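You operate a simulated robot arm through the tools that you are given. There is no shell and no other tool. Be economical: measure what you need, move in short steps, check, and stop when the job is done.

Carry out the task below with a simulated two-armed robot. There is one attempt and no reset: what you move stays moved.

Task
Put three scoops of sesame and one of pepper into the steel bowl.
Fine: scoop from the low tubs with the green-handled scoop, spill none; lids back on, scoop back in its place. Set down upright: green-handled scoop.

The check looks at the end state, three seconds after you hand in, the way a careful person would. Anything else that was tipped, shoved, dropped, spilled or broken makes it a failure. A push-on lid holds only when it is set on centred and level and pressed home; a screw cap is set on level and turned clockwise until tight.

Robot
Two 7-joint arms with fingered hands on one trunk, on a base that drives. Base frame: it is fixed to the floor where the robot stands at the start and does not move with it; the origin is under the middle of the robot, x ahead of it, y to its left, z up; the surface under the hand at the start is at about z = 84. Lengths are in cm, angles in degrees, forces in N, time in s.
The left shoulder is at the start at [7, 16.6, 111.8], the right one opposite. With the tool pointing down near the work surface each hand reaches from about 46 to 96 cm from the robot's upright axis, wherever it stands, measured 20 degrees to its own side. Places, roughly: top of the back counter [60, -60, 80]. Payload 4.1 kg a hand.
The tool frame of a hand sits at the grasp point between the pads (the TCP): z along the fingers, y along the line on which they close. The tips reach 3.2 cm beyond it. Largest opening 10.8 cm; the body of the gripper starts 3.8 cm behind the TCP. The gripper is a hand of 4 fingers: y runs from the thumb to the fingers, the wrist lies at [-1.6, -10.8, -18.6] in the tool frame, and closing takes about 1.5 s.
Orientation is that of the tool frame in the base frame, as a unit quaternion [w, x, y, z]. With the fingers straight down and the wrist toward the robot, the tool's x, y and z point along [0, 1, 0], [1, 0, 0] and [0, 0, -1] of the base frame.

Tools
- The arms move only by the tool jog_arm. It takes "left_increments", "right_increments" or both (then of equal length, played together; a hand with none holds still); each is a list of rows, each a list of 2 entries, a list of its own where there are three numbers: the shift along the tool's x, y, z in mm, then the turn, a rotation vector about the tool's x, y, z in rad. In form: [[[x, y, z], [wx, wy, wz]], ...]. A call has 1 to 10 rows; each row shifts and turns the commanded pose from where the row before left it, along the tool's axes as they then stand. "left_claw" and "right_claw" are, for a hand that has rows, the opening, from 0 (shut) to 1 (fully open), set as the call begins (left out, the last holds). Each row takes 0.2 s and may step no farther than 5 cm and 8.6 degrees from the row before; otherwise, or with a gripper value out of range, the whole call is refused. A pose out of reach is approached as far as the arm can. The call stops where the force on the tool passes 40 N (or 10 N more than at its start, if that is more) or the arm is blocked; 0.2 s more then pass. Each finger travels about 4.5 cm/s and halts on what it meets, pressing with about 23 N; the grip force reading is that of the motor and also rises with nothing between the fingers. The clock runs only during rows and for 0.2 s after the last one: add rows that do not move to give the fingers time. The reply holds the time, the measured pose of the TCP, the force on the tool along the base axes, the opening and the grip force, in the units named above and with some noise, with the torque about the TCP (base axes, N m) and any sound that the robot's microphone picked up.
- Cameras (640 x 400 px; columns grow to the right, rows downward): "scene" is now at [13.25, -3.56, 134.53]; the picture's right is [-0.42, -0.91, 0.00], its down [-0.53, 0.25, -0.81] and it looks along [0.74, -0.34, -0.58] (base axes); focal length 217 px, centre (320, 200). "left" rides on the left gripper at [-6.4, -9.3, -13.2] in its tool frame; the picture's right is [-0.80, -0.28, 0.53], its down [0.55, -0.71, 0.45] and it looks along [0.25, 0.65, 0.72] (tool axes); focal length 247 px, centre (320, 200). "right" rides on the right gripper at [6.4, -9.3, -13.1] in its tool frame; the picture's right is [-0.80, 0.28, -0.53], its down [-0.55, -0.71, 0.45] and it looks along [-0.25, 0.65, 0.72] (tool axes); focal length 247 px, centre (320, 200). There is no depth. A picture from a camera that has moved, and an enlarged one, comes with that camera's place and axes in the base frame and with its lens.
- grab_frame(camera): a new picture of that camera. The clock stands still meanwhile.
- slide_trunk(by): slides the trunk up (or, below 0, down) by that many cm; the arms and the scene camera ride with it, the base frame stays. It gives what a move gives, with no picture.
- drive_base(legs): drives the robot by 1 to 6 legs, each [ahead, left, turn to the left] in cm, cm and degrees, along the robot's own axes; the way and the turn of a leg run together, so that a leg with both is an arc; at most 150 cm and 180 degrees a leg. The arms and the cameras ride along, it lands a little off, and it stops where it bumps. It gives what a move gives.
- set_fingers(index, middle, ring, thumb_bend, hand): sets how far each is bent, from 0 (flat) to 1 (curled in); at 0.3 the hand is open as for a grip, at 0.7 the pads meet at the TCP. One left out holds its place. A second passes; each finger stops where it meets its share of the squeeze, and holds until it gets a number again. A gripper value or a shape takes the hand back. It gives what a move gives, with no picture; readings hold the bend of each and the force on the fingers (four entries, about 0 where the hand has none), thumb and palm.
- hand_shape(shape, hand): the hand has 4 fingers and takes this shape, open, in about a second: jaw (thumb against the fingers, like two jaws); tri (thumb and two fingers); tip (a fingertip pinch); poke (one finger out to press); point (the index stretched); flat (the hand flat); cup (the hand cupped); fist (a fist). The gripper value then closes the fingers along that shape, each until it touches; the sizes above hold for jaw. It gives what a move gives, with no picture.
- pan_tilt(pan, tilt): turns the head with the scene camera to pan (to the left, within 86 degrees either way) and tilt (down, from -29 to 69), counted from straight ahead of the robot. It gives what a move gives.
- enlarge(camera, box): a new picture of the part [left, top, right, bottom] of that camera's present view, enlarged. The clock stands still meanwhile.
- sign_off(): hands the job in; it is judged then, once.

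Work in short steps. Places have to be worked out from the pictures, the camera data and where the tool is seen: move nearer, look again, correct. Check each grasp and each placing, and mend what went wrong. You have 120 turns and 92 pictures in all, those below and enlarged ones among them. Open the grippers and draw the arms clear of the work before you hand the job in, unless the task says otherwise; then end with one line.

The tools are called after ">>>" as name(argument=value, ...) on one line, values as JSON. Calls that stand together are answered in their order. jog_arm: Moves the arms, as the interface text tells. Its arguments: {"type":"object","properties":{"left_increments":{"type":"array","items":{"type":"array"}},"left_claw":{"type":"number"},"right_increments":{"type":"array","items":{"type":"array"}},"right_claw":{"type":"number"}},"required":[]} The other tools are called the same way: slide_trunk (by) slides the trunk up or down; hand_shape (shape, hand) gives the hand a shape; set_fingers (index, middle, ring, thumb_bend, hand) moves the fingers one by one; drive_base (legs) drives the base; pan_tilt (pan, tilt) turns the head that bears the scene camera; grab_frame (camera) takes a picture; enlarge (camera, box) takes an enlarged picture of a part of a camera's view; sign_off () hands the job in.

At the start:

```text
time_s: 0.0
left_tool_pos: [67.35, 2.81, 118.3]
left_tcp_rot: [0.0, 0.707, 0.707, -0.001]
left_force: [-0.4, 0.2, 0.1]
left_ft_torque: [0.01, 0.02, 0.02]
left_finger_gap: 10.76
left_grasp_force: 0.0
left_shape: jaw
left_bend: [0.3, 0.3, 0.3, 0.3]
left_finger forces: [0.0, 0.1, 0.1, 0.0, 0.0, 0.1]
right_tool_pos: [44.4, -31.61, 124.13]
right_tcp_rot: [0.0, 0.707, 0.707, 0.0]
right_force: [-0.2, -0.2, 0.1]
right_ft_torque: [0.0, 0.0, -0.01]
right_finger_gap: 10.77
right_grasp_force: 0.1
right_shape: jaw
right_bend: [0.3, 0.3, 0.3, 0.3]
right_finger forces: [0.0, 0.0, 0.1, 0.0, 0.0, 0.0]
trunk travel left (down, up): [-62.5, 31.5]
robot x, y, heading: [-0.18, 0.11, -0.0]
head pan, tilt: [-25.0, 35.7]
```

scene: 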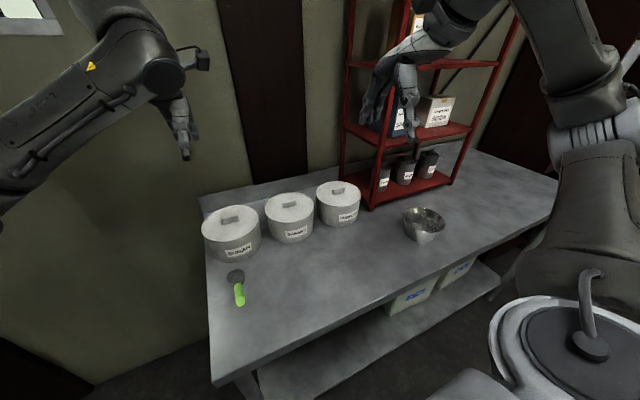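
right: 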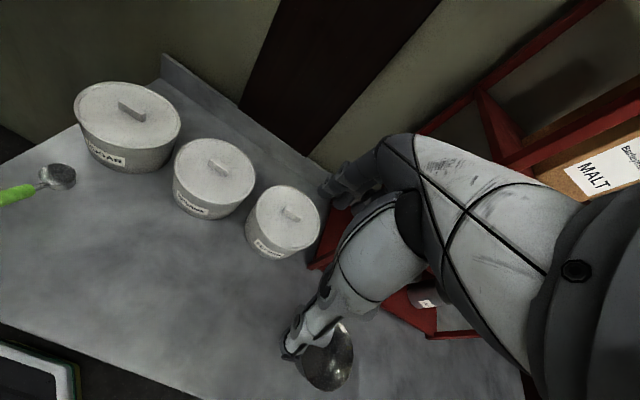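
left: 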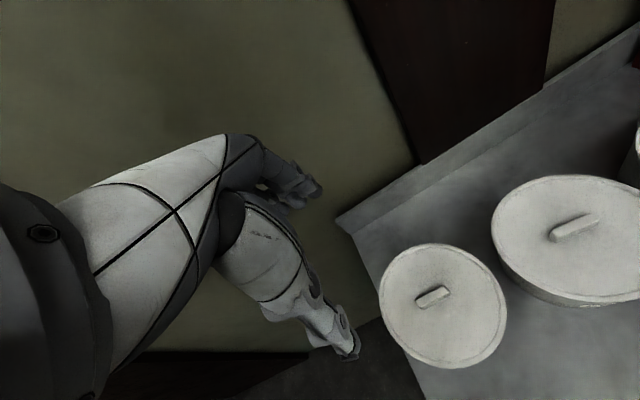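

The counter shows three lidded tubs, the green scoop, the bowl, and jars on the rack. I'll read the labels first.

>>> enlarge(camera="scene", box=[190, 160, 370, 310])

>>> enlarge(camera="scene", box=[340, 60, 520, 310])

>>> enlarge(camera="right", box=[60, 70, 340, 270])

```text
2.67 times, centred on (280, 235) of scene
camera zoom: at [13.25, -3.56, 134.53], right [-0.42, -0.91, 0.0], down [-0.53, 0.25, -0.81], along [0.74, -0.34, -0.58], focal length 578 px, centre (427, 107)
```

zoom: 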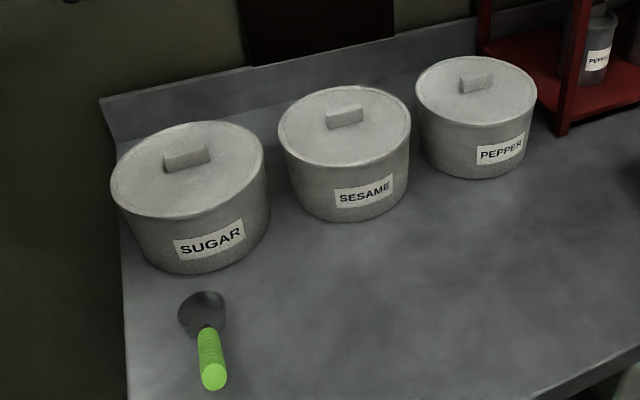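

```text
1.60 times, centred on (430, 185) of scene
camera zoom: at [13.25, -3.56, 134.53], right [-0.42, -0.91, 0.0], down [-0.53, 0.25, -0.81], along [0.74, -0.34, -0.58], focal length 347 px, centre (144, 224)
```

zoom: 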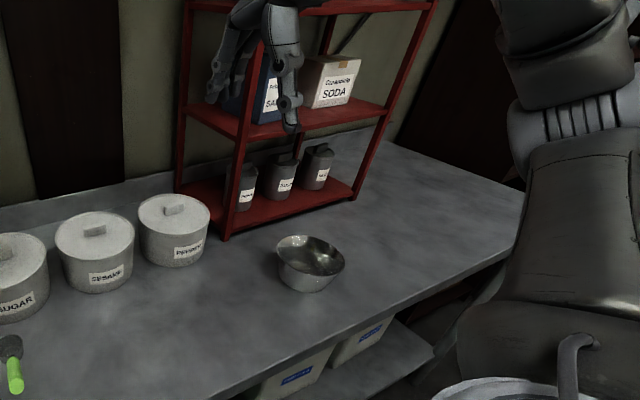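

```text
2.00 times, centred on (200, 170) of right
camera zoom: at [35.08, -25.11, 137.33], right [0.28, -0.8, 0.53], down [-0.71, -0.55, -0.45], along [0.65, -0.25, -0.72], focal length 494 px, centre (560, 260)
```

zoom: 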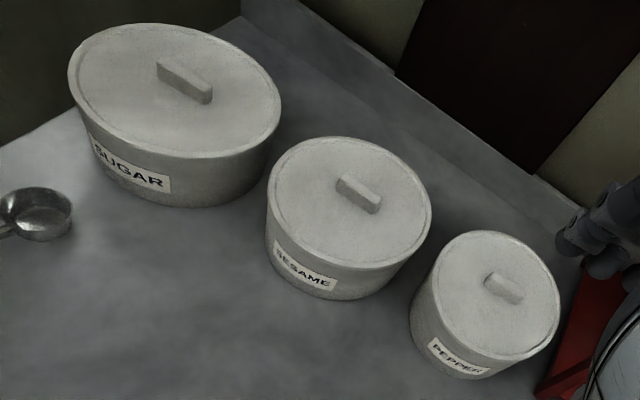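

Tubs from left to right are sugar, sesame, pepper. By triangulation the sesame knob is near [66.7,-17.5,94], the pepper knob near [68.5,-36,92], the bowl near [48,-58] and the scoop near [48..57,2.6]. I'll look at the scoop more closely.

>>> enlarge(camera="scene", box=[205, 255, 285, 315])

>>> enlarge(camera="right", box=[0, 140, 100, 220])

>>> enlarge(camera="scene", box=[385, 190, 465, 260])

```text
6.67 times, centred on (245, 285) of scene
camera zoom: at [13.25, -3.56, 134.53], right [-0.42, -0.91, 0.0], down [-0.53, 0.25, -0.81], along [0.74, -0.34, -0.58], focal length 1445 px, centre (820, -367)
```

zoom: 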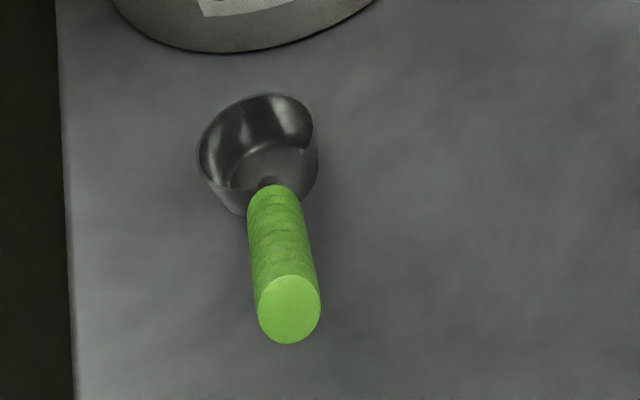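

```text
5.00 times, centred on (50, 180) of right
camera zoom: at [35.08, -25.11, 137.33], right [0.28, -0.8, 0.53], down [-0.71, -0.55, -0.45], along [0.65, -0.25, -0.72], focal length 1235 px, centre (1670, 300)
```

zoom: 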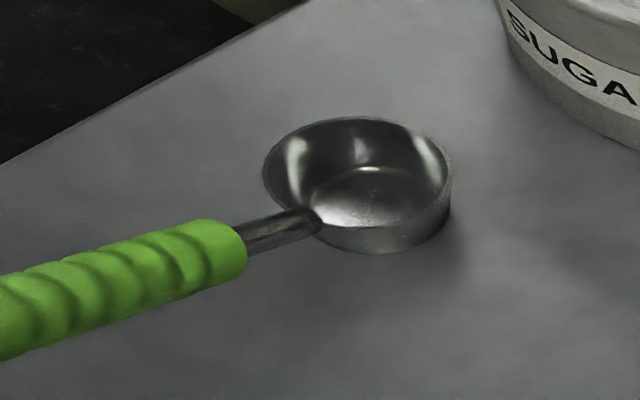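

```text
5.71 times, centred on (425, 225) of scene
camera zoom: at [13.25, -3.56, 134.53], right [-0.42, -0.91, 0.0], down [-0.53, 0.25, -0.81], along [0.74, -0.34, -0.58], focal length 1238 px, centre (-280, 57)
```

zoom: 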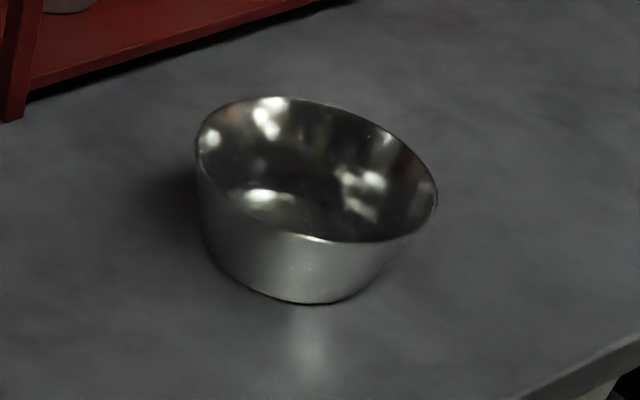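

The counter top works out at about z=84, and the lid knobs are bars running along y, about 5 cm long. I'll move the left arm out of the way and bring the right hand above the sesame lid.

>>> jog_arm(left_increments=[[[45, 0, 0], [0, 0, 0]], [[45, 0, 0], [0, 0, 0]], [[45, 0, 0], [0, 0, 0]], [[45, 0, 0], [0, 0, 0]], [[45, 0, 0], [0, 0, 0]], [[0, -30, 0], [0, 0, 0]], [[0, -30, 0], [0, 0, 0]]], right_increments=[[[20, 32, 20], [0, 0, 0]], [[20, 32, 20], [0, 0, 0]], [[20, 32, 20], [0, 0, 0]], [[20, 32, 20], [0, 0, 0]], [[20, 32, 20], [0, 0, 0]], [[20, 32, 20], [0, 0, 0]], [[21, 29, 15], [0, 0, 0]]])

>>> grab_frame(camera="right")

>>> grab_frame(camera="scene")

```text
time_s: 1.6
left_tool_pos: [61.24, 25.63, 118.27]
left_tcp_rot: [0.0, 0.708, 0.707, -0.001]
left_force: [-0.7, -0.5, -0.3]
left_ft_torque: [-0.04, 0.0, 0.0]
left_finger_gap: 10.78
left_grasp_force: 0.0
left_shape: jaw
left_bend: [0.3, 0.3, 0.3, 0.3]
left_finger forces: [0.0, 0.0, 0.0, 0.1, 0.1, 0.0]
right_tool_pos: [66.32, -17.21, 110.52]
right_tcp_rot: [0.0, 0.707, 0.707, 0.0]
right_force: [0.4, 0.0, 0.3]
right_ft_torque: [-0.03, -0.02, -0.01]
right_finger_gap: 10.78
right_grasp_force: 0.0
right_shape: jaw
right_bend: [0.3, 0.3, 0.3, 0.3]
right_finger forces: [0.1, 0.1, 0.0, 0.0, 0.0, 0.0]
trunk travel left (down, up): [-62.5, 31.5]
robot x, y, heading: [-0.11, 0.19, -0.0]
head pan, tilt: [-25.0, 35.7]
```

```text
82 pictures are left
camera right: at [56.99, -10.65, 123.71], right [0.28, -0.8, 0.53], down [-0.71, -0.55, -0.45], along [0.65, -0.25, -0.72], focal length 247 px, centre (320, 200)
```

right: 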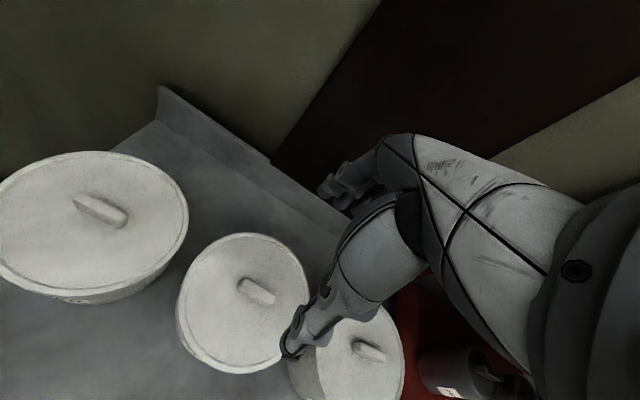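

```text
81 pictures are left
camera scene: at [13.25, -3.32, 134.54], right [-0.42, -0.91, 0.0], down [-0.53, 0.25, -0.81], along [0.74, -0.34, -0.58], focal length 217 px, centre (320, 200)
```

scene: 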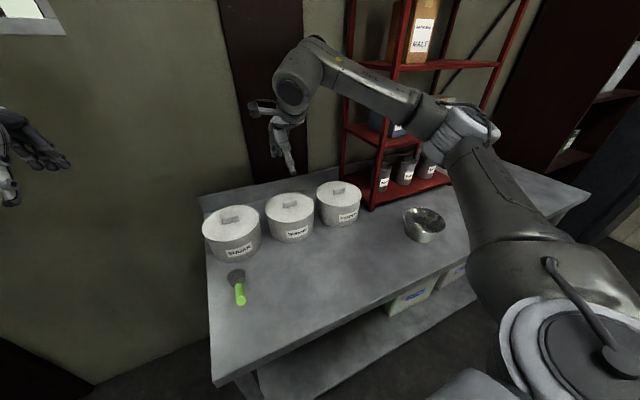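

The new view puts the sesame knob at (66.4, -17.7) with its top near z=93.5. I'll lower the hand so the fingertips sit just above it and check.

>>> jog_arm(right_increments=[[[-4, 2, 40], [0, 0, 0]], [[0, 0, 40], [0, 0, 0]], [[0, 0, 45], [0, 0, 0]]])

>>> enlarge(camera="right", box=[200, 130, 440, 330])

>>> enlarge(camera="scene", box=[230, 130, 370, 250])

```text
time_s: 2.4
left_tool_pos: [61.32, 25.17, 118.22]
left_tcp_rot: [-0.001, 0.707, 0.707, 0.0]
left_force: [0.8, 0.3, -0.2]
left_ft_torque: [0.01, 0.02, 0.0]
left_finger_gap: 10.79
left_grasp_force: 0.0
left_shape: jaw
left_bend: [0.3, 0.3, 0.3, 0.3]
left_finger forces: [0.0, 0.1, 0.0, 0.1, 0.0, 0.0]
right_tool_pos: [66.68, -17.9, 98.21]
right_tcp_rot: [-0.001, 0.707, 0.708, 0.0]
right_force: [0.6, -0.6, -0.8]
right_ft_torque: [0.04, 0.03, -0.01]
right_finger_gap: 10.77
right_grasp_force: 0.1
right_shape: jaw
right_bend: [0.3, 0.3, 0.3, 0.3]
right_finger forces: [0.1, 0.0, 0.0, 0.1, 0.0, 0.0]
trunk travel left (down, up): [-62.5, 31.5]
robot x, y, heading: [0.01, -0.09, 0.0]
head pan, tilt: [-25.0, 35.7]
```

```text
2.00 times, centred on (320, 230) of right
camera zoom: at [57.39, -11.33, 111.45], right [0.28, -0.8, 0.53], down [-0.71, -0.55, -0.45], along [0.65, -0.25, -0.72], focal length 494 px, centre (320, 140)
```

zoom: 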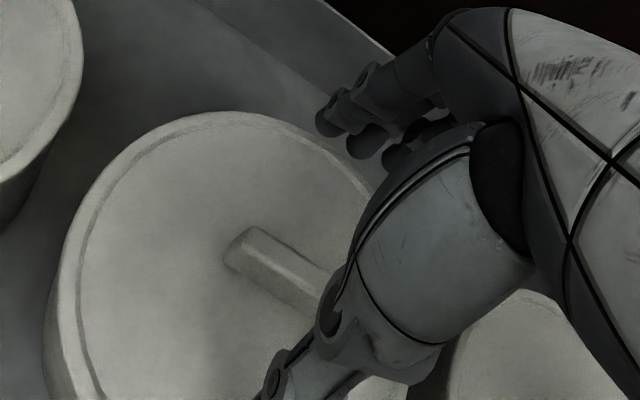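

```text
3.33 times, centred on (300, 190) of scene
camera zoom: at [13.34, -3.62, 134.52], right [-0.42, -0.91, 0.0], down [-0.53, 0.25, -0.81], along [0.74, -0.34, -0.58], focal length 722 px, centre (387, 233)
```

zoom: 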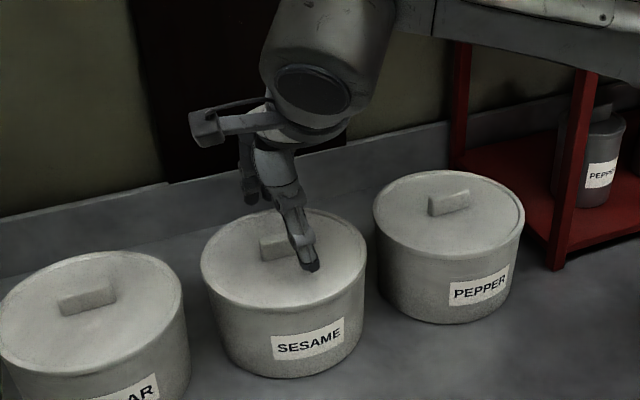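

The knob is centred under the hand, between the fingers. I'll lower the hand in small guarded steps until the tips are just above the lid.

>>> jog_arm(right_increments=[[[0, 0, 12], [0, 0, 0]], [[0, 0, 6], [0, 0, 0]], [[0, 0, 4], [0, 0, 0]], [[0, 0, 4], [0, 0, 0]]])

>>> enlarge(camera="right", box=[200, 130, 440, 330])

>>> enlarge(camera="scene", box=[260, 150, 340, 220])

```text
time_s: 3.4
left_tool_pos: [61.06, 25.39, 118.47]
left_tcp_rot: [0.001, 0.707, 0.707, 0.0]
left_force: [0.7, -0.3, 0.3]
left_ft_torque: [0.03, 0.01, -0.03]
left_finger_gap: 10.76
left_grasp_force: 0.1
left_shape: jaw
left_bend: [0.3, 0.3, 0.3, 0.3]
left_finger forces: [0.0, 0.0, 0.0, 0.0, 0.0, 0.1]
right_tool_pos: [66.91, -17.82, 96.58]
right_tcp_rot: [0.004, 0.707, 0.707, 0.008]
right_force: [-6.5, 0.0, 25.9]
right_ft_torque: [-0.29, -1.15, -0.06]
right_finger_gap: 10.47
right_grasp_force: 0.0
right_shape: jaw
right_bend: [0.3, 0.3, 0.3, 0.28]
right_finger forces: [0.2, 23.3, 0.0, 0.1, 2.0, 0.0]
trunk travel left (down, up): [-62.5, 31.5]
robot x, y, heading: [-0.11, 0.14, -0.1]
head pan, tilt: [-25.0, 35.7]
stopped in row 4 (right hand): the force on the tool passed its limit at 44 N (the readings are from after the stop); the commanded pose is now the measured one
```

```text
2.00 times, centred on (320, 230) of right
camera zoom: at [57.29, -11.33, 109.61], right [0.27, -0.8, 0.53], down [-0.7, -0.55, -0.46], along [0.66, -0.24, -0.71], focal length 494 px, centre (320, 140)
```

zoom: 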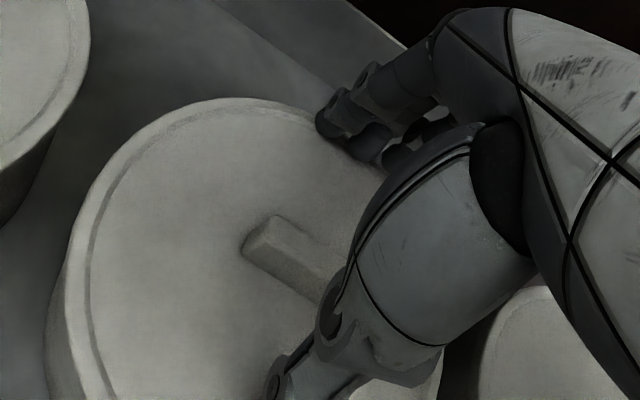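

```text
5.71 times, centred on (300, 185) of scene
camera zoom: at [12.97, -3.51, 134.56], right [-0.42, -0.91, 0.0], down [-0.53, 0.25, -0.81], along [0.74, -0.34, -0.58], focal length 1238 px, centre (434, 286)
```

zoom: 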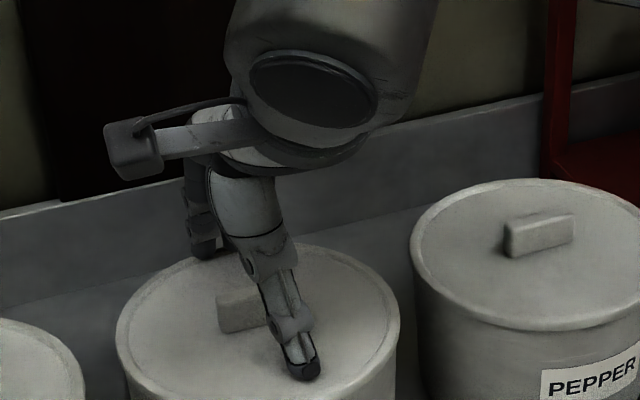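

The fingertips touched the lid, at a tip height of about z=93.4. I'll lift 4 mm, half-close to clear the raised rim, and look at the result.

>>> jog_arm(right_increments=[[[0, 0, -4], [0, 0, 0]], [[0, 0, 0], [0, 0, 0]], [[0, 0, 0], [0, 0, 0]], [[0, 0, 0], [0, 0, 0]]], right_claw=0.4)

>>> enlarge(camera="scene", box=[260, 150, 340, 220])

>>> enlarge(camera="right", box=[240, 130, 400, 330])

```text
time_s: 4.4
left_tool_pos: [60.81, 25.36, 118.5]
left_tcp_rot: [0.001, 0.707, 0.707, 0.002]
left_force: [0.1, 0.1, -0.2]
left_ft_torque: [0.02, -0.03, 0.04]
left_finger_gap: 10.76
left_grasp_force: 0.1
left_shape: jaw
left_bend: [0.3, 0.3, 0.3, 0.3]
left_finger forces: [0.0, 0.0, 0.0, 0.0, 0.0, 0.1]
right_tool_pos: [66.64, -17.95, 96.63]
right_tcp_rot: [0.004, 0.707, 0.707, 0.005]
right_force: [-13.9, -1.8, 16.0]
right_ft_torque: [0.01, 0.51, 0.0]
right_finger_gap: 2.53
right_grasp_force: 22.8
right_shape: jaw
right_bend: [0.75, 0.73, 0.58, 0.81]
right_finger forces: [4.4, 1.1, 0.1, 0.0, 31.4, 0.0]
trunk travel left (down, up): [-62.5, 31.5]
robot x, y, heading: [-0.4, -0.1, -0.2]
head pan, tilt: [-25.0, 35.7]
```

```text
5.71 times, centred on (300, 185) of scene
camera zoom: at [12.78, -3.53, 134.57], right [-0.42, -0.91, 0.0], down [-0.53, 0.25, -0.81], along [0.74, -0.34, -0.58], focal length 1238 px, centre (434, 286)
```

zoom: 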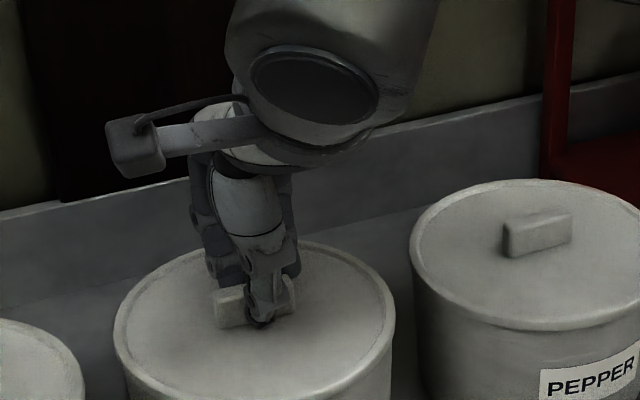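

```text
2.00 times, centred on (320, 230) of right
camera zoom: at [57.17, -11.43, 109.75], right [0.28, -0.8, 0.53], down [-0.7, -0.55, -0.46], along [0.66, -0.25, -0.71], focal length 494 px, centre (320, 140)
```

zoom: 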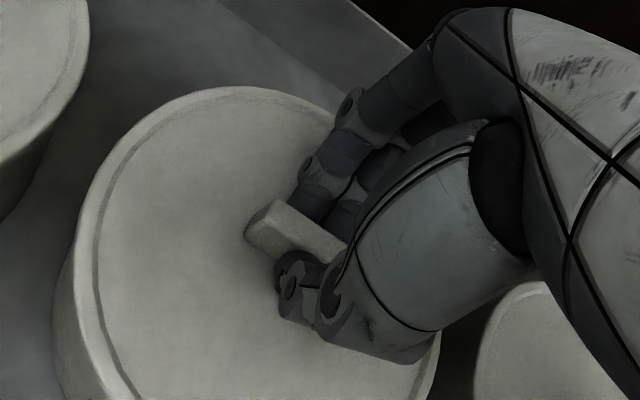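

The fingers hold the knob at a gap of 2.5 cm. I'll close fully and then lift gently, watching the force.

>>> jog_arm(right_increments=[[[0, 0, -1], [0, 0, 0]], [[0, 0, -1], [0, 0, 0]], [[0, 0, 0], [0, 0, 0]], [[0, 0, -3], [0, 0, 0]], [[0, 0, -3], [0, 0, 0]], [[0, 0, -3], [0, 0, 0]], [[0, 0, -4], [0, 0, 0]]], right_claw=0)

>>> enlarge(camera="scene", box=[250, 140, 350, 240])

```text
time_s: 6.0
left_tool_pos: [61.3, 25.41, 118.33]
left_tcp_rot: [0.0, 0.707, 0.707, 0.0]
left_force: [-0.1, 0.4, -0.4]
left_ft_torque: [0.01, 0.03, 0.01]
left_finger_gap: 10.79
left_grasp_force: 0.0
left_shape: jaw
left_bend: [0.3, 0.3, 0.3, 0.3]
left_finger forces: [0.0, 0.1, 0.0, 0.1, 0.1, 0.1]
right_tool_pos: [66.81, -17.92, 98.04]
right_tcp_rot: [0.002, 0.707, 0.707, 0.005]
right_force: [0.4, -0.2, -1.2]
right_ft_torque: [0.02, -0.01, 0.03]
right_finger_gap: 2.37
right_grasp_force: 22.8
right_shape: jaw
right_bend: [0.74, 0.63, 0.63, 0.8]
right_finger forces: [7.8, 3.9, 0.0, 0.0, 12.1, 0.1]
trunk travel left (down, up): [-62.5, 31.5]
robot x, y, heading: [-0.14, 0.03, 0.0]
head pan, tilt: [-25.0, 35.7]
heard: snap
```

```text
4.00 times, centred on (300, 190) of scene
camera zoom: at [13.23, -3.54, 134.53], right [-0.42, -0.91, 0.0], down [-0.53, 0.25, -0.81], along [0.74, -0.34, -0.58], focal length 867 px, centre (400, 240)
```

zoom: 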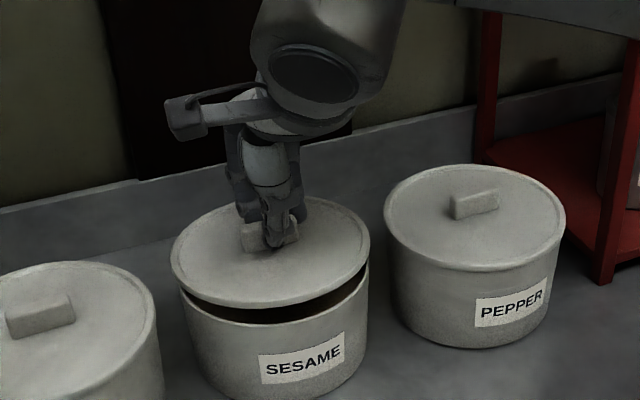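

The lid snapped free with a firm grip, and its seated TCP pose was about (66.7, -17.9, 96.6). I'll carry it forward to about (48, -17.9) and lower it toward the counter.

>>> jog_arm(right_increments=[[[0, 0, -30], [0, 0, 0]], [[0, 0, -30], [0, 0, 0]], [[0, -40, 0], [0, 0, 0]], [[0, -40, 0], [0, 0, 0]], [[0, -40, 0], [0, 0, 0]], [[0, -40, 0], [0, 0, 0]], [[0, -28, 0], [0, 0, 0]], [[0, 0, 45], [0, 0, 0]], [[0, 0, 40], [0, 0, 0]], [[0, 0, 20], [0, 0, 0]]])

>>> grab_frame(camera="scene")

```text
time_s: 8.2
left_tool_pos: [61.27, 25.32, 118.37]
left_tcp_rot: [0.0, 0.707, 0.707, 0.0]
left_force: [0.4, 0.0, -0.8]
left_ft_torque: [-0.01, 0.0, -0.01]
left_finger_gap: 10.79
left_grasp_force: 0.1
left_shape: jaw
left_bend: [0.3, 0.3, 0.3, 0.3]
left_finger forces: [0.1, 0.0, 0.0, 0.1, 0.1, 0.0]
right_tool_pos: [48.34, -18.01, 93.45]
right_tcp_rot: [0.002, 0.708, 0.707, 0.004]
right_force: [0.0, 0.4, -0.9]
right_ft_torque: [-0.02, 0.0, 0.03]
right_finger_gap: 2.37
right_grasp_force: 22.7
right_shape: jaw
right_bend: [0.74, 0.63, 0.63, 0.8]
right_finger forces: [7.7, 3.9, 0.0, 0.0, 12.2, 0.0]
trunk travel left (down, up): [-62.5, 31.5]
robot x, y, heading: [-0.1, 0.09, 0.1]
head pan, tilt: [-25.0, 35.7]
```

```text
73 pictures are left
camera scene: at [13.28, -3.55, 134.53], right [-0.42, -0.91, 0.0], down [-0.53, 0.25, -0.81], along [0.74, -0.34, -0.58], focal length 217 px, centre (320, 200)
```

scene: 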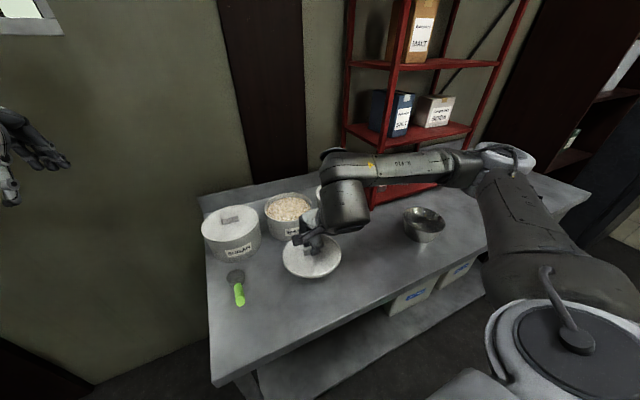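

The lid is clear of everything and the sesame tub is full nearly to the brim. I'll lower the lid to the counter.

>>> jog_arm(right_increments=[[[0, 0, 15], [0, 0, 0]], [[0, 0, 10], [0, 0, 0]], [[0, 0, 5], [0, 0, 0]], [[0, 0, 4], [0, 0, 0]], [[0, 0, 3], [0, 0, 0]], [[0, 0, 3], [0, 0, 0]], [[0, 0, 3], [0, 0, 0]]])

>>> enlarge(camera="scene", box=[260, 190, 380, 290])

```text
time_s: 9.8
left_tool_pos: [61.21, 25.35, 118.26]
left_tcp_rot: [0.0, 0.707, 0.707, 0.0]
left_force: [-0.3, 0.3, 0.5]
left_ft_torque: [-0.03, 0.0, 0.02]
left_finger_gap: 10.79
left_grasp_force: 0.0
left_shape: jaw
left_bend: [0.3, 0.3, 0.3, 0.3]
left_finger forces: [0.0, 0.0, 0.1, 0.0, 0.1, 0.1]
right_tool_pos: [48.44, -17.83, 88.91]
right_tcp_rot: [0.002, 0.707, 0.707, 0.004]
right_force: [-0.2, -0.4, -1.0]
right_ft_torque: [-0.01, -0.01, -0.01]
right_finger_gap: 2.32
right_grasp_force: 23.8
right_shape: jaw
right_bend: [0.74, 0.63, 0.63, 0.8]
right_finger forces: [7.7, 3.9, 0.0, 0.1, 12.3, 0.1]
trunk travel left (down, up): [-62.5, 31.5]
robot x, y, heading: [-0.04, 0.13, -0.0]
head pan, tilt: [-25.0, 35.7]
```

```text
4.00 times, centred on (320, 240) of scene
camera zoom: at [13.25, -3.56, 134.53], right [-0.42, -0.91, 0.0], down [-0.53, 0.25, -0.81], along [0.74, -0.34, -0.58], focal length 867 px, centre (320, 40)
```

zoom: 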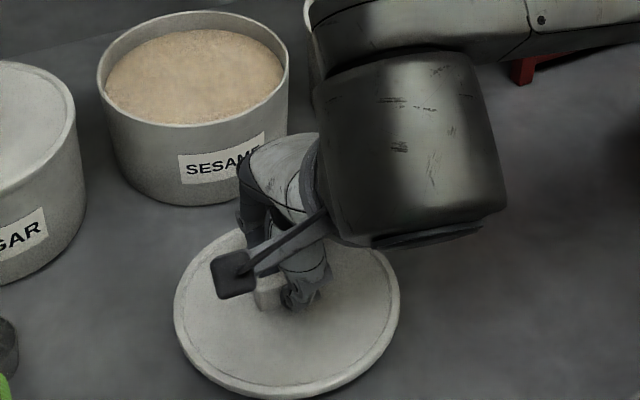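

Nothing has touched yet, so I'll continue down in small steps.

>>> jog_arm(right_increments=[[[0, 0, 3], [0, 0, 0]], [[0, 0, 3], [0, 0, 0]], [[0, 0, 3], [0, 0, 0]], [[0, 0, 3], [0, 0, 0]], [[0, 0, 3], [0, 0, 0]], [[0, 0, 3], [0, 0, 0]], [[0, 0, 3], [0, 0, 0]], [[0, 0, 3], [0, 0, 0]], [[0, 0, 3], [0, 0, 0]], [[0, 0, 3], [0, 0, 0]]])

```text
time_s: 11.3
left_tool_pos: [61.0, 25.44, 118.38]
left_tcp_rot: [0.0, 0.707, 0.708, 0.001]
left_force: [-0.5, 0.9, 1.0]
left_ft_torque: [-0.01, 0.02, 0.0]
left_finger_gap: 10.76
left_grasp_force: 0.1
left_shape: jaw
left_bend: [0.3, 0.3, 0.3, 0.3]
left_finger forces: [0.0, 0.1, 0.0, 0.0, 0.1, 0.0]
right_tool_pos: [48.46, -17.76, 87.77]
right_tcp_rot: [0.007, 0.708, 0.707, 0.01]
right_force: [-4.3, -0.2, 22.4]
right_ft_torque: [0.13, 0.12, -0.01]
right_finger_gap: 2.46
right_grasp_force: 22.7
right_shape: jaw
right_bend: [0.75, 0.73, 0.63, 0.81]
right_finger forces: [12.1, 5.2, 0.1, 0.0, 25.9, 0.0]
trunk travel left (down, up): [-62.5, 31.5]
robot x, y, heading: [0.02, 0.12, -0.2]
head pan, tilt: [-25.0, 35.7]
stopped in row 7 (right hand): the force on the tool passed its limit at 44 N (the readings are from after the stop); the commanded pose is now the measured one
```

The lid rests on the counter at TCP z≈87.8. I'll back off slightly, open, and rise.

>>> jog_arm(right_increments=[[[0, 0, -2], [0, 0, 0]], [[0, 0, 0], [0, 0, 0]], [[0, 0, 0], [0, 0, 0]], [[0, 0, 0], [0, 0, 0]], [[0, 0, 0], [0, 0, 0]], [[0, 0, -10], [0, 0, 0]], [[0, 0, -40], [0, 0, 0]], [[0, 0, -45], [0, 0, 0]], [[0, 0, -45], [0, 0, 0]]], right_claw=0.6)

>>> grab_frame(camera="scene")

>>> grab_frame(camera="right")

```text
time_s: 13.3
left_tool_pos: [61.09, 25.36, 118.33]
left_tcp_rot: [-0.001, 0.708, 0.707, 0.0]
left_force: [1.3, -0.8, 0.9]
left_ft_torque: [0.01, -0.01, 0.01]
left_finger_gap: 10.77
left_grasp_force: 0.1
left_shape: jaw
left_bend: [0.3, 0.3, 0.3, 0.3]
left_finger forces: [0.1, 0.0, 0.1, 0.0, 0.0, 0.1]
right_tool_pos: [47.95, -18.1, 102.09]
right_tcp_rot: [0.005, 0.707, 0.707, 0.008]
right_force: [-0.7, 0.6, 0.4]
right_ft_torque: [0.01, 0.01, -0.02]
right_finger_gap: 6.43
right_grasp_force: 0.1
right_shape: jaw
right_bend: [0.28, 0.41, 0.38, 0.67]
right_finger forces: [0.0, 0.1, 0.1, 0.1, 0.0, 0.0]
trunk travel left (down, up): [-62.5, 31.5]
robot x, y, heading: [0.29, -0.08, -0.1]
head pan, tilt: [-25.0, 35.7]
```

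```text
71 pictures are left
camera scene: at [13.16, -3.5, 134.53], right [-0.42, -0.91, 0.0], down [-0.53, 0.25, -0.81], along [0.74, -0.34, -0.58], focal length 217 px, centre (320, 200)
```

scene: 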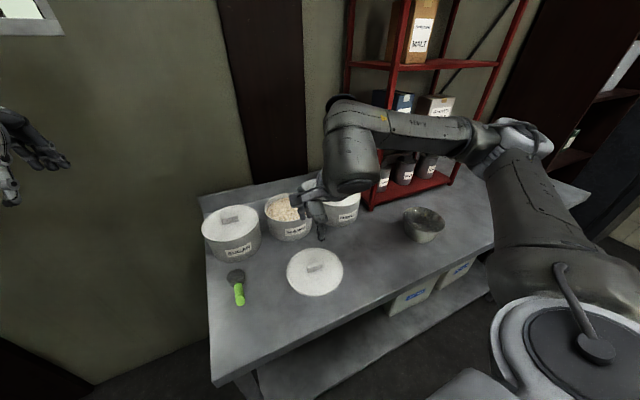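

```text
70 pictures are left
camera right: at [38.42, -11.6, 115.11], right [0.27, -0.8, 0.53], down [-0.7, -0.55, -0.46], along [0.66, -0.25, -0.71], focal length 247 px, centre (320, 200)
```

right: 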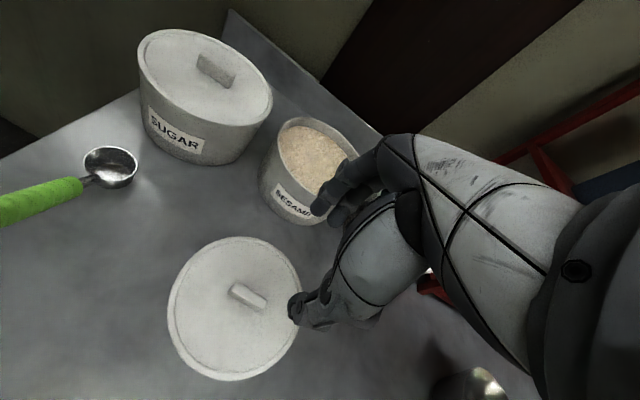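

The sesame lid is flat at about (48,-17.5), clear of everything. Next I move above the pepper knob at about (67.5,-36.4).

>>> jog_arm(right_increments=[[[-40, 10, -10], [0, 0, 0]], [[-40, 20, 0], [0, 0, 0]], [[-40, 30, 0], [0, 0, 0]], [[-40, 40, 0], [0, 0, 0]], [[-23, 45, 0], [0, 0, 0]], [[0, 45, 0], [0, 0, 0]], [[0, 5, 30], [0, 0, 0]]])

>>> grab_frame(camera="right")

>>> enlarge(camera="scene", box=[280, 130, 400, 240])

```text
refused: row 4 steps farther than a row can; nothing moved
```

```text
69 pictures are left
camera right: at [38.42, -11.6, 115.11], right [0.27, -0.8, 0.53], down [-0.7, -0.55, -0.46], along [0.66, -0.25, -0.71], focal length 247 px, centre (320, 200)
```

right: 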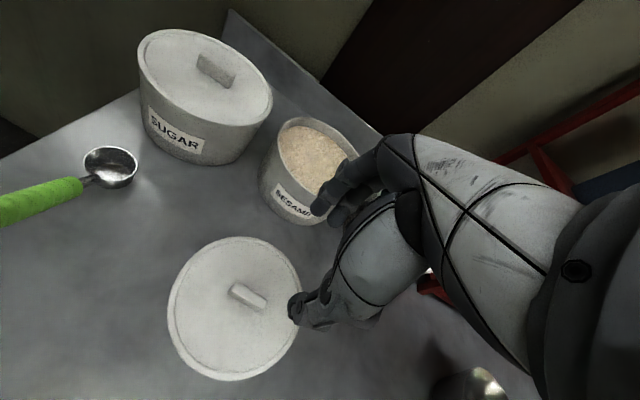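

```text
3.64 times, centred on (340, 185) of scene
camera zoom: at [13.16, -3.5, 134.53], right [-0.42, -0.91, 0.0], down [-0.53, 0.25, -0.81], along [0.74, -0.34, -0.58], focal length 788 px, centre (247, 254)
```

zoom: 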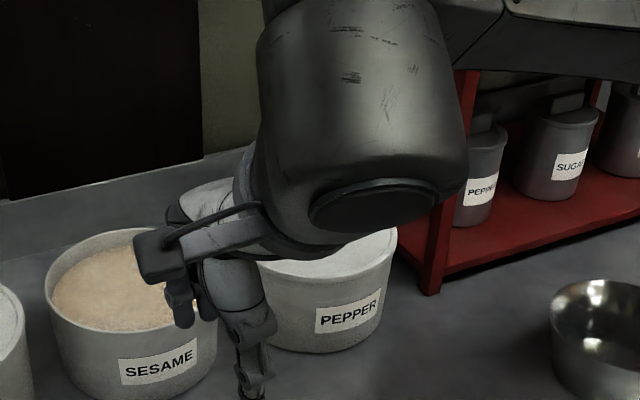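

One row was too long and the call was refused. I'll repeat it with shorter rows, making the sideways part first.

>>> jog_arm(right_increments=[[[-40, 10, -10], [0, 0, 0]], [[-40, 20, 0], [0, 0, 0]], [[-40, 20, 0], [0, 0, 0]], [[-30, 35, 0], [0, 0, 0]], [[-20, 40, 0], [0, 0, 0]], [[-14, 40, 0], [0, 0, 0]], [[0, 30, 20], [0, 0, 0]]])

>>> grab_frame(camera="right")

>>> enlarge(camera="scene", box=[280, 130, 400, 240])

```text
time_s: 14.9
left_tool_pos: [61.42, 25.38, 118.31]
left_tcp_rot: [-0.001, 0.707, 0.707, -0.001]
left_force: [0.1, 0.0, -0.3]
left_ft_torque: [-0.01, 0.03, 0.02]
left_finger_gap: 10.77
left_grasp_force: 0.0
left_shape: jaw
left_bend: [0.3, 0.3, 0.3, 0.3]
left_finger forces: [0.0, 0.0, 0.0, 0.1, 0.0, 0.0]
right_tool_pos: [68.06, -36.38, 100.67]
right_tcp_rot: [0.005, 0.707, 0.707, 0.007]
right_force: [0.0, -0.4, 0.7]
right_ft_torque: [0.0, 0.0, 0.0]
right_finger_gap: 6.47
right_grasp_force: 0.1
right_shape: jaw
right_bend: [0.28, 0.41, 0.38, 0.67]
right_finger forces: [0.0, 0.0, 0.0, 0.0, 0.0, 0.0]
trunk travel left (down, up): [-62.5, 31.5]
robot x, y, heading: [-0.08, 0.09, 0.1]
head pan, tilt: [-25.0, 35.7]
```

```text
67 pictures are left
camera right: at [58.41, -29.92, 113.71], right [0.27, -0.8, 0.53], down [-0.7, -0.55, -0.46], along [0.66, -0.25, -0.71], focal length 247 px, centre (320, 200)
```

right: 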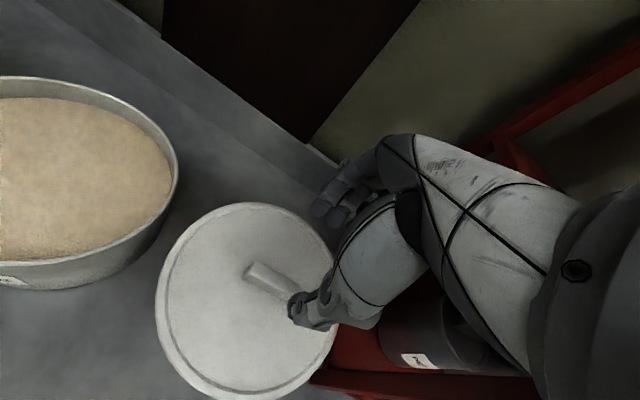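

```text
3.64 times, centred on (340, 185) of scene
camera zoom: at [13.41, -3.55, 134.51], right [-0.42, -0.91, 0.0], down [-0.53, 0.25, -0.81], along [0.73, -0.34, -0.58], focal length 788 px, centre (247, 254)
```

zoom: 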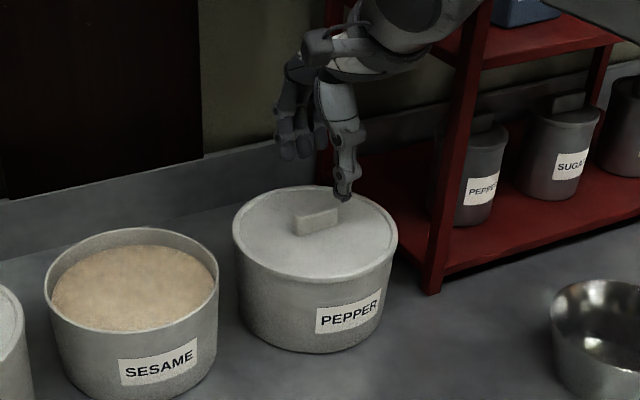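

The pepper knob works out at about (66.4,-36.0). I'll shift there and descend under guard.

>>> jog_arm(right_increments=[[[2, -15, 0], [0, 0, 0]], [[0, 0, 15], [0, 0, 0]], [[0, 0, 10], [0, 0, 0]], [[0, 0, 4], [0, 0, 0]], [[0, 0, 3], [0, 0, 0]], [[0, 0, 3], [0, 0, 0]], [[0, 0, 3], [0, 0, 0]], [[0, 0, 3], [0, 0, 0]]])

>>> enlarge(camera="right", box=[200, 130, 400, 380])

>>> enlarge(camera="scene", box=[300, 150, 380, 220])

```text
time_s: 16.7
left_tool_pos: [61.17, 25.23, 118.46]
left_tcp_rot: [0.0, 0.707, 0.707, -0.001]
left_force: [0.0, 0.1, 0.1]
left_ft_torque: [0.04, 0.02, 0.0]
left_finger_gap: 10.78
left_grasp_force: 0.1
left_shape: jaw
left_bend: [0.3, 0.3, 0.3, 0.3]
left_finger forces: [0.0, 0.0, 0.1, 0.1, 0.0, 0.0]
right_tool_pos: [66.38, -36.05, 96.98]
right_tcp_rot: [0.006, 0.708, 0.706, 0.009]
right_force: [0.3, -0.8, 2.8]
right_ft_torque: [-0.04, 0.11, 0.05]
right_finger_gap: 6.44
right_grasp_force: 0.1
right_shape: jaw
right_bend: [0.28, 0.41, 0.38, 0.67]
right_finger forces: [0.1, 0.0, 0.1, 0.0, 3.2, 0.0]
trunk travel left (down, up): [-62.5, 31.5]
robot x, y, heading: [0.14, 0.14, -0.1]
head pan, tilt: [-25.0, 35.7]
```

```text
1.60 times, centred on (300, 255) of right
camera zoom: at [56.71, -29.65, 109.95], right [0.27, -0.8, 0.53], down [-0.7, -0.55, -0.46], along [0.66, -0.25, -0.71], focal length 395 px, centre (352, 112)
```

zoom: 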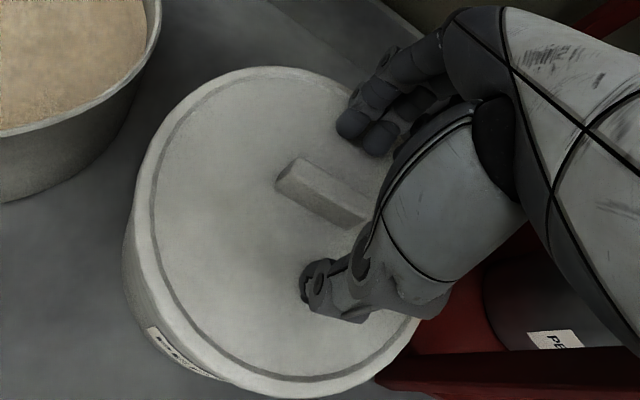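

```text
5.71 times, centred on (340, 185) of scene
camera zoom: at [13.19, -3.54, 134.54], right [-0.42, -0.91, 0.0], down [-0.53, 0.25, -0.81], along [0.74, -0.34, -0.58], focal length 1238 px, centre (206, 286)
```

zoom: 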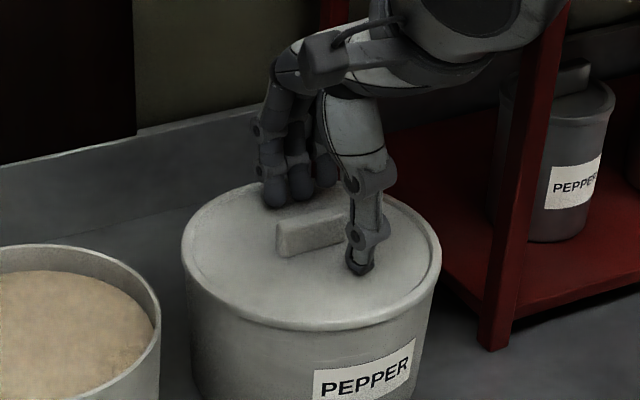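

The thumb just touches the lid and the hand sits about 6 mm right of the knob's centre. I'll lift 1 mm, shift, and close.

>>> jog_arm(right_increments=[[[0, 0, -2], [0, 0, 0]], [[7, 0, 0], [0, 0, 0]], [[0, 0, 0], [0, 0, 0]], [[0, 0, 0], [0, 0, 0]], [[0, 0, 0], [0, 0, 0]], [[0, 0, 0], [0, 0, 0]]], right_claw=0.45)

>>> jog_arm(right_increments=[[[0, 0, 0], [0, 0, 0]], [[0, 0, 0], [0, 0, 0]], [[0, 0, 0], [0, 0, 0]], [[0, 0, 0], [0, 0, 0]], [[0, 0, 0], [0, 0, 0]]], right_claw=0)

>>> enlarge(camera="scene", box=[300, 150, 380, 220])

```text
time_s: 18.1
left_tool_pos: [61.32, 25.28, 118.39]
left_tcp_rot: [0.0, 0.707, 0.707, 0.0]
left_force: [0.9, -0.2, -0.3]
left_ft_torque: [0.01, -0.02, -0.02]
left_finger_gap: 10.79
left_grasp_force: 0.1
left_shape: jaw
left_bend: [0.3, 0.3, 0.3, 0.3]
left_finger forces: [0.0, 0.0, 0.1, 0.1, 0.0, 0.1]
right_tool_pos: [66.28, -35.55, 97.02]
right_tcp_rot: [0.004, 0.708, 0.706, 0.009]
right_force: [0.5, 0.3, 1.5]
right_ft_torque: [-0.01, 0.01, 0.01]
right_finger_gap: 4.89
right_grasp_force: 0.0
right_shape: jaw
right_bend: [0.74, 0.47, 0.44, 0.72]
right_finger forces: [0.0, 0.0, 0.1, 0.1, 0.0, 0.0]
trunk travel left (down, up): [-62.5, 31.5]
robot x, y, heading: [-0.11, 0.18, 0.2]
head pan, tilt: [-25.0, 35.7]
```

```text
time_s: 19.3
left_tool_pos: [61.19, 25.31, 118.32]
left_tcp_rot: [0.0, 0.707, 0.707, 0.0]
left_force: [0.7, -0.3, 0.0]
left_ft_torque: [-0.02, 0.0, 0.0]
left_finger_gap: 10.77
left_grasp_force: 0.0
left_shape: jaw
left_bend: [0.3, 0.3, 0.3, 0.3]
left_finger forces: [0.0, 0.0, 0.0, 0.0, 0.1, 0.1]
right_tool_pos: [66.31, -35.55, 97.03]
right_tcp_rot: [0.005, 0.708, 0.706, 0.007]
right_force: [-1.4, -0.6, -1.5]
right_ft_torque: [0.0, 0.03, 0.02]
right_finger_gap: 0.69
right_grasp_force: 22.1
right_shape: jaw
right_bend: [0.7, 0.7, 0.7, 0.74]
right_finger forces: [11.5, 6.4, 0.7, 0.0, 20.3, 0.1]
trunk travel left (down, up): [-62.5, 31.5]
robot x, y, heading: [-0.4, 0.21, 0.0]
head pan, tilt: [-25.0, 35.7]
```

```text
5.71 times, centred on (340, 185) of scene
camera zoom: at [13.23, -3.58, 134.53], right [-0.42, -0.91, 0.0], down [-0.53, 0.25, -0.81], along [0.74, -0.34, -0.58], focal length 1238 px, centre (206, 286)
```

zoom: 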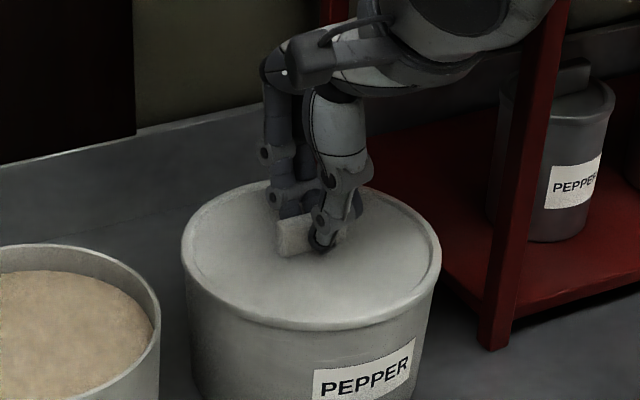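

The gap reads 0.7 cm with solid force on the fingers, and the bar appears to be held at the fingertips. I'll try a slow lift.

>>> jog_arm(right_increments=[[[0, 0, -2], [0, 0, 0]], [[0, 0, -3], [0, 0, 0]], [[0, 0, -3], [0, 0, 0]], [[0, 0, -4], [0, 0, 0]], [[0, 0, -4], [0, 0, 0]]])

>>> enlarge(camera="scene", box=[290, 140, 390, 230])

```text
time_s: 20.5
left_tool_pos: [61.32, 25.24, 118.36]
left_tcp_rot: [0.0, 0.707, 0.707, 0.0]
left_force: [0.2, 0.4, -1.0]
left_ft_torque: [-0.02, 0.0, 0.0]
left_finger_gap: 10.76
left_grasp_force: 0.0
left_shape: jaw
left_bend: [0.3, 0.3, 0.3, 0.3]
left_finger forces: [0.0, 0.1, 0.1, 0.1, 0.0, 0.1]
right_tool_pos: [66.11, -35.32, 98.7]
right_tcp_rot: [0.004, 0.708, 0.707, 0.008]
right_force: [-0.4, 0.1, 0.4]
right_ft_torque: [0.01, -0.01, -0.03]
right_finger_gap: 0.73
right_grasp_force: 22.9
right_shape: jaw
right_bend: [0.7, 0.7, 0.7, 0.74]
right_finger forces: [12.3, 7.2, 0.6, 0.1, 20.1, 0.0]
trunk travel left (down, up): [-62.5, 31.5]
robot x, y, heading: [0.34, 0.09, -0.0]
head pan, tilt: [-25.0, 35.7]
heard: snap
```

```text
4.44 times, centred on (340, 185) of scene
camera zoom: at [13.24, -3.57, 134.53], right [-0.42, -0.91, 0.0], down [-0.53, 0.25, -0.81], along [0.74, -0.34, -0.58], focal length 963 px, centre (231, 267)
```

zoom: 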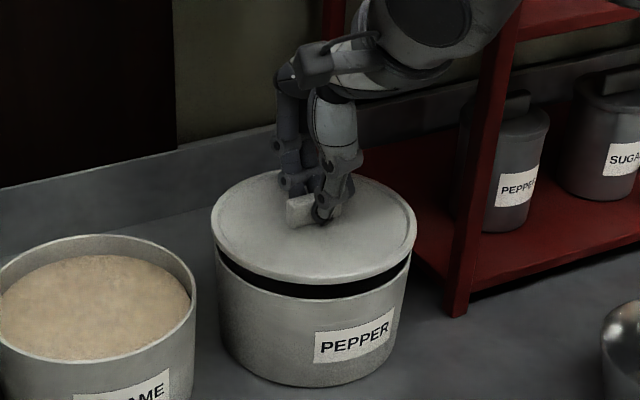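

The pepper lid is off, with a seated TCP of about (66.3,-35.5,97.0). I'll carry it to about (48,-36) and set it down around z≈88.

>>> jog_arm(right_increments=[[[0, 0, -30], [0, 0, 0]], [[0, 0, -30], [0, 0, 0]], [[0, -45, 0], [0, 0, 0]], [[0, -45, 0], [0, 0, 0]], [[0, -45, 0], [0, 0, 0]], [[0, -45, 0], [0, 0, 0]], [[0, 0, 45], [0, 0, 0]], [[0, 0, 45], [0, 0, 0]], [[0, 0, 45], [0, 0, 0]], [[0, 0, 15], [0, 0, 0]]])

>>> jog_arm(right_increments=[[[0, 0, 5], [0, 0, 0]], [[0, 0, 3], [0, 0, 0]], [[0, 0, 3], [0, 0, 0]], [[0, 0, 3], [0, 0, 0]], [[0, 0, 3], [0, 0, 0]], [[0, 0, 3], [0, 0, 0]], [[0, 0, 3], [0, 0, 0]], [[0, 0, 3], [0, 0, 0]]])

>>> enlarge(camera="scene", box=[260, 180, 460, 300])

```text
time_s: 22.7
left_tool_pos: [61.24, 25.3, 118.25]
left_tcp_rot: [0.0, 0.707, 0.707, 0.0]
left_force: [0.7, -0.1, 0.3]
left_ft_torque: [0.0, -0.02, 0.01]
left_finger_gap: 10.76
left_grasp_force: 0.1
left_shape: jaw
left_bend: [0.3, 0.3, 0.3, 0.3]
left_finger forces: [0.0, 0.0, 0.0, 0.1, 0.0, 0.0]
right_tool_pos: [48.22, -35.3, 89.16]
right_tcp_rot: [0.005, 0.706, 0.708, 0.009]
right_force: [0.0, 0.5, -0.9]
right_ft_torque: [0.01, 0.01, 0.01]
right_finger_gap: 0.74
right_grasp_force: 23.2
right_shape: jaw
right_bend: [0.7, 0.7, 0.7, 0.74]
right_finger forces: [12.2, 7.5, 0.6, 0.0, 20.0, 0.0]
trunk travel left (down, up): [-62.5, 31.5]
robot x, y, heading: [-0.29, -0.23, -0.1]
head pan, tilt: [-25.0, 35.7]
```

```text
time_s: 24.1
left_tool_pos: [61.05, 25.37, 118.37]
left_tcp_rot: [0.001, 0.708, 0.706, 0.0]
left_force: [0.1, 0.1, -0.9]
left_ft_torque: [0.04, 0.0, -0.01]
left_finger_gap: 10.78
left_grasp_force: 0.1
left_shape: jaw
left_bend: [0.3, 0.3, 0.3, 0.3]
left_finger forces: [0.0, 0.0, 0.1, 0.0, 0.0, 0.0]
right_tool_pos: [48.51, -35.2, 88.14]
right_tcp_rot: [0.009, 0.707, 0.707, 0.014]
right_force: [-5.3, 0.8, 25.6]
right_ft_torque: [0.1, 0.32, 0.0]
right_finger_gap: 0.82
right_grasp_force: 23.6
right_shape: jaw
right_bend: [0.7, 0.7, 0.7, 0.75]
right_finger forces: [13.6, 7.9, 0.9, 0.0, 38.9, 0.0]
trunk travel left (down, up): [-62.5, 31.5]
robot x, y, heading: [-0.07, 0.01, 0.1]
head pan, tilt: [-25.0, 35.7]
stopped in row 6 (right hand): the force on the tool passed its limit at 45 N (the readings are from after the stop); the commanded pose is now the measured one
```

```text
3.20 times, centred on (360, 240) of scene
camera zoom: at [12.98, -3.47, 134.57], right [-0.42, -0.91, 0.0], down [-0.53, 0.25, -0.81], along [0.74, -0.34, -0.58], focal length 694 px, centre (192, 72)
```

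zoom: 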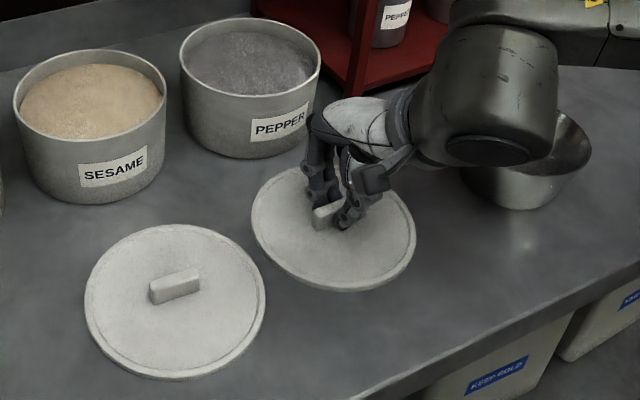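

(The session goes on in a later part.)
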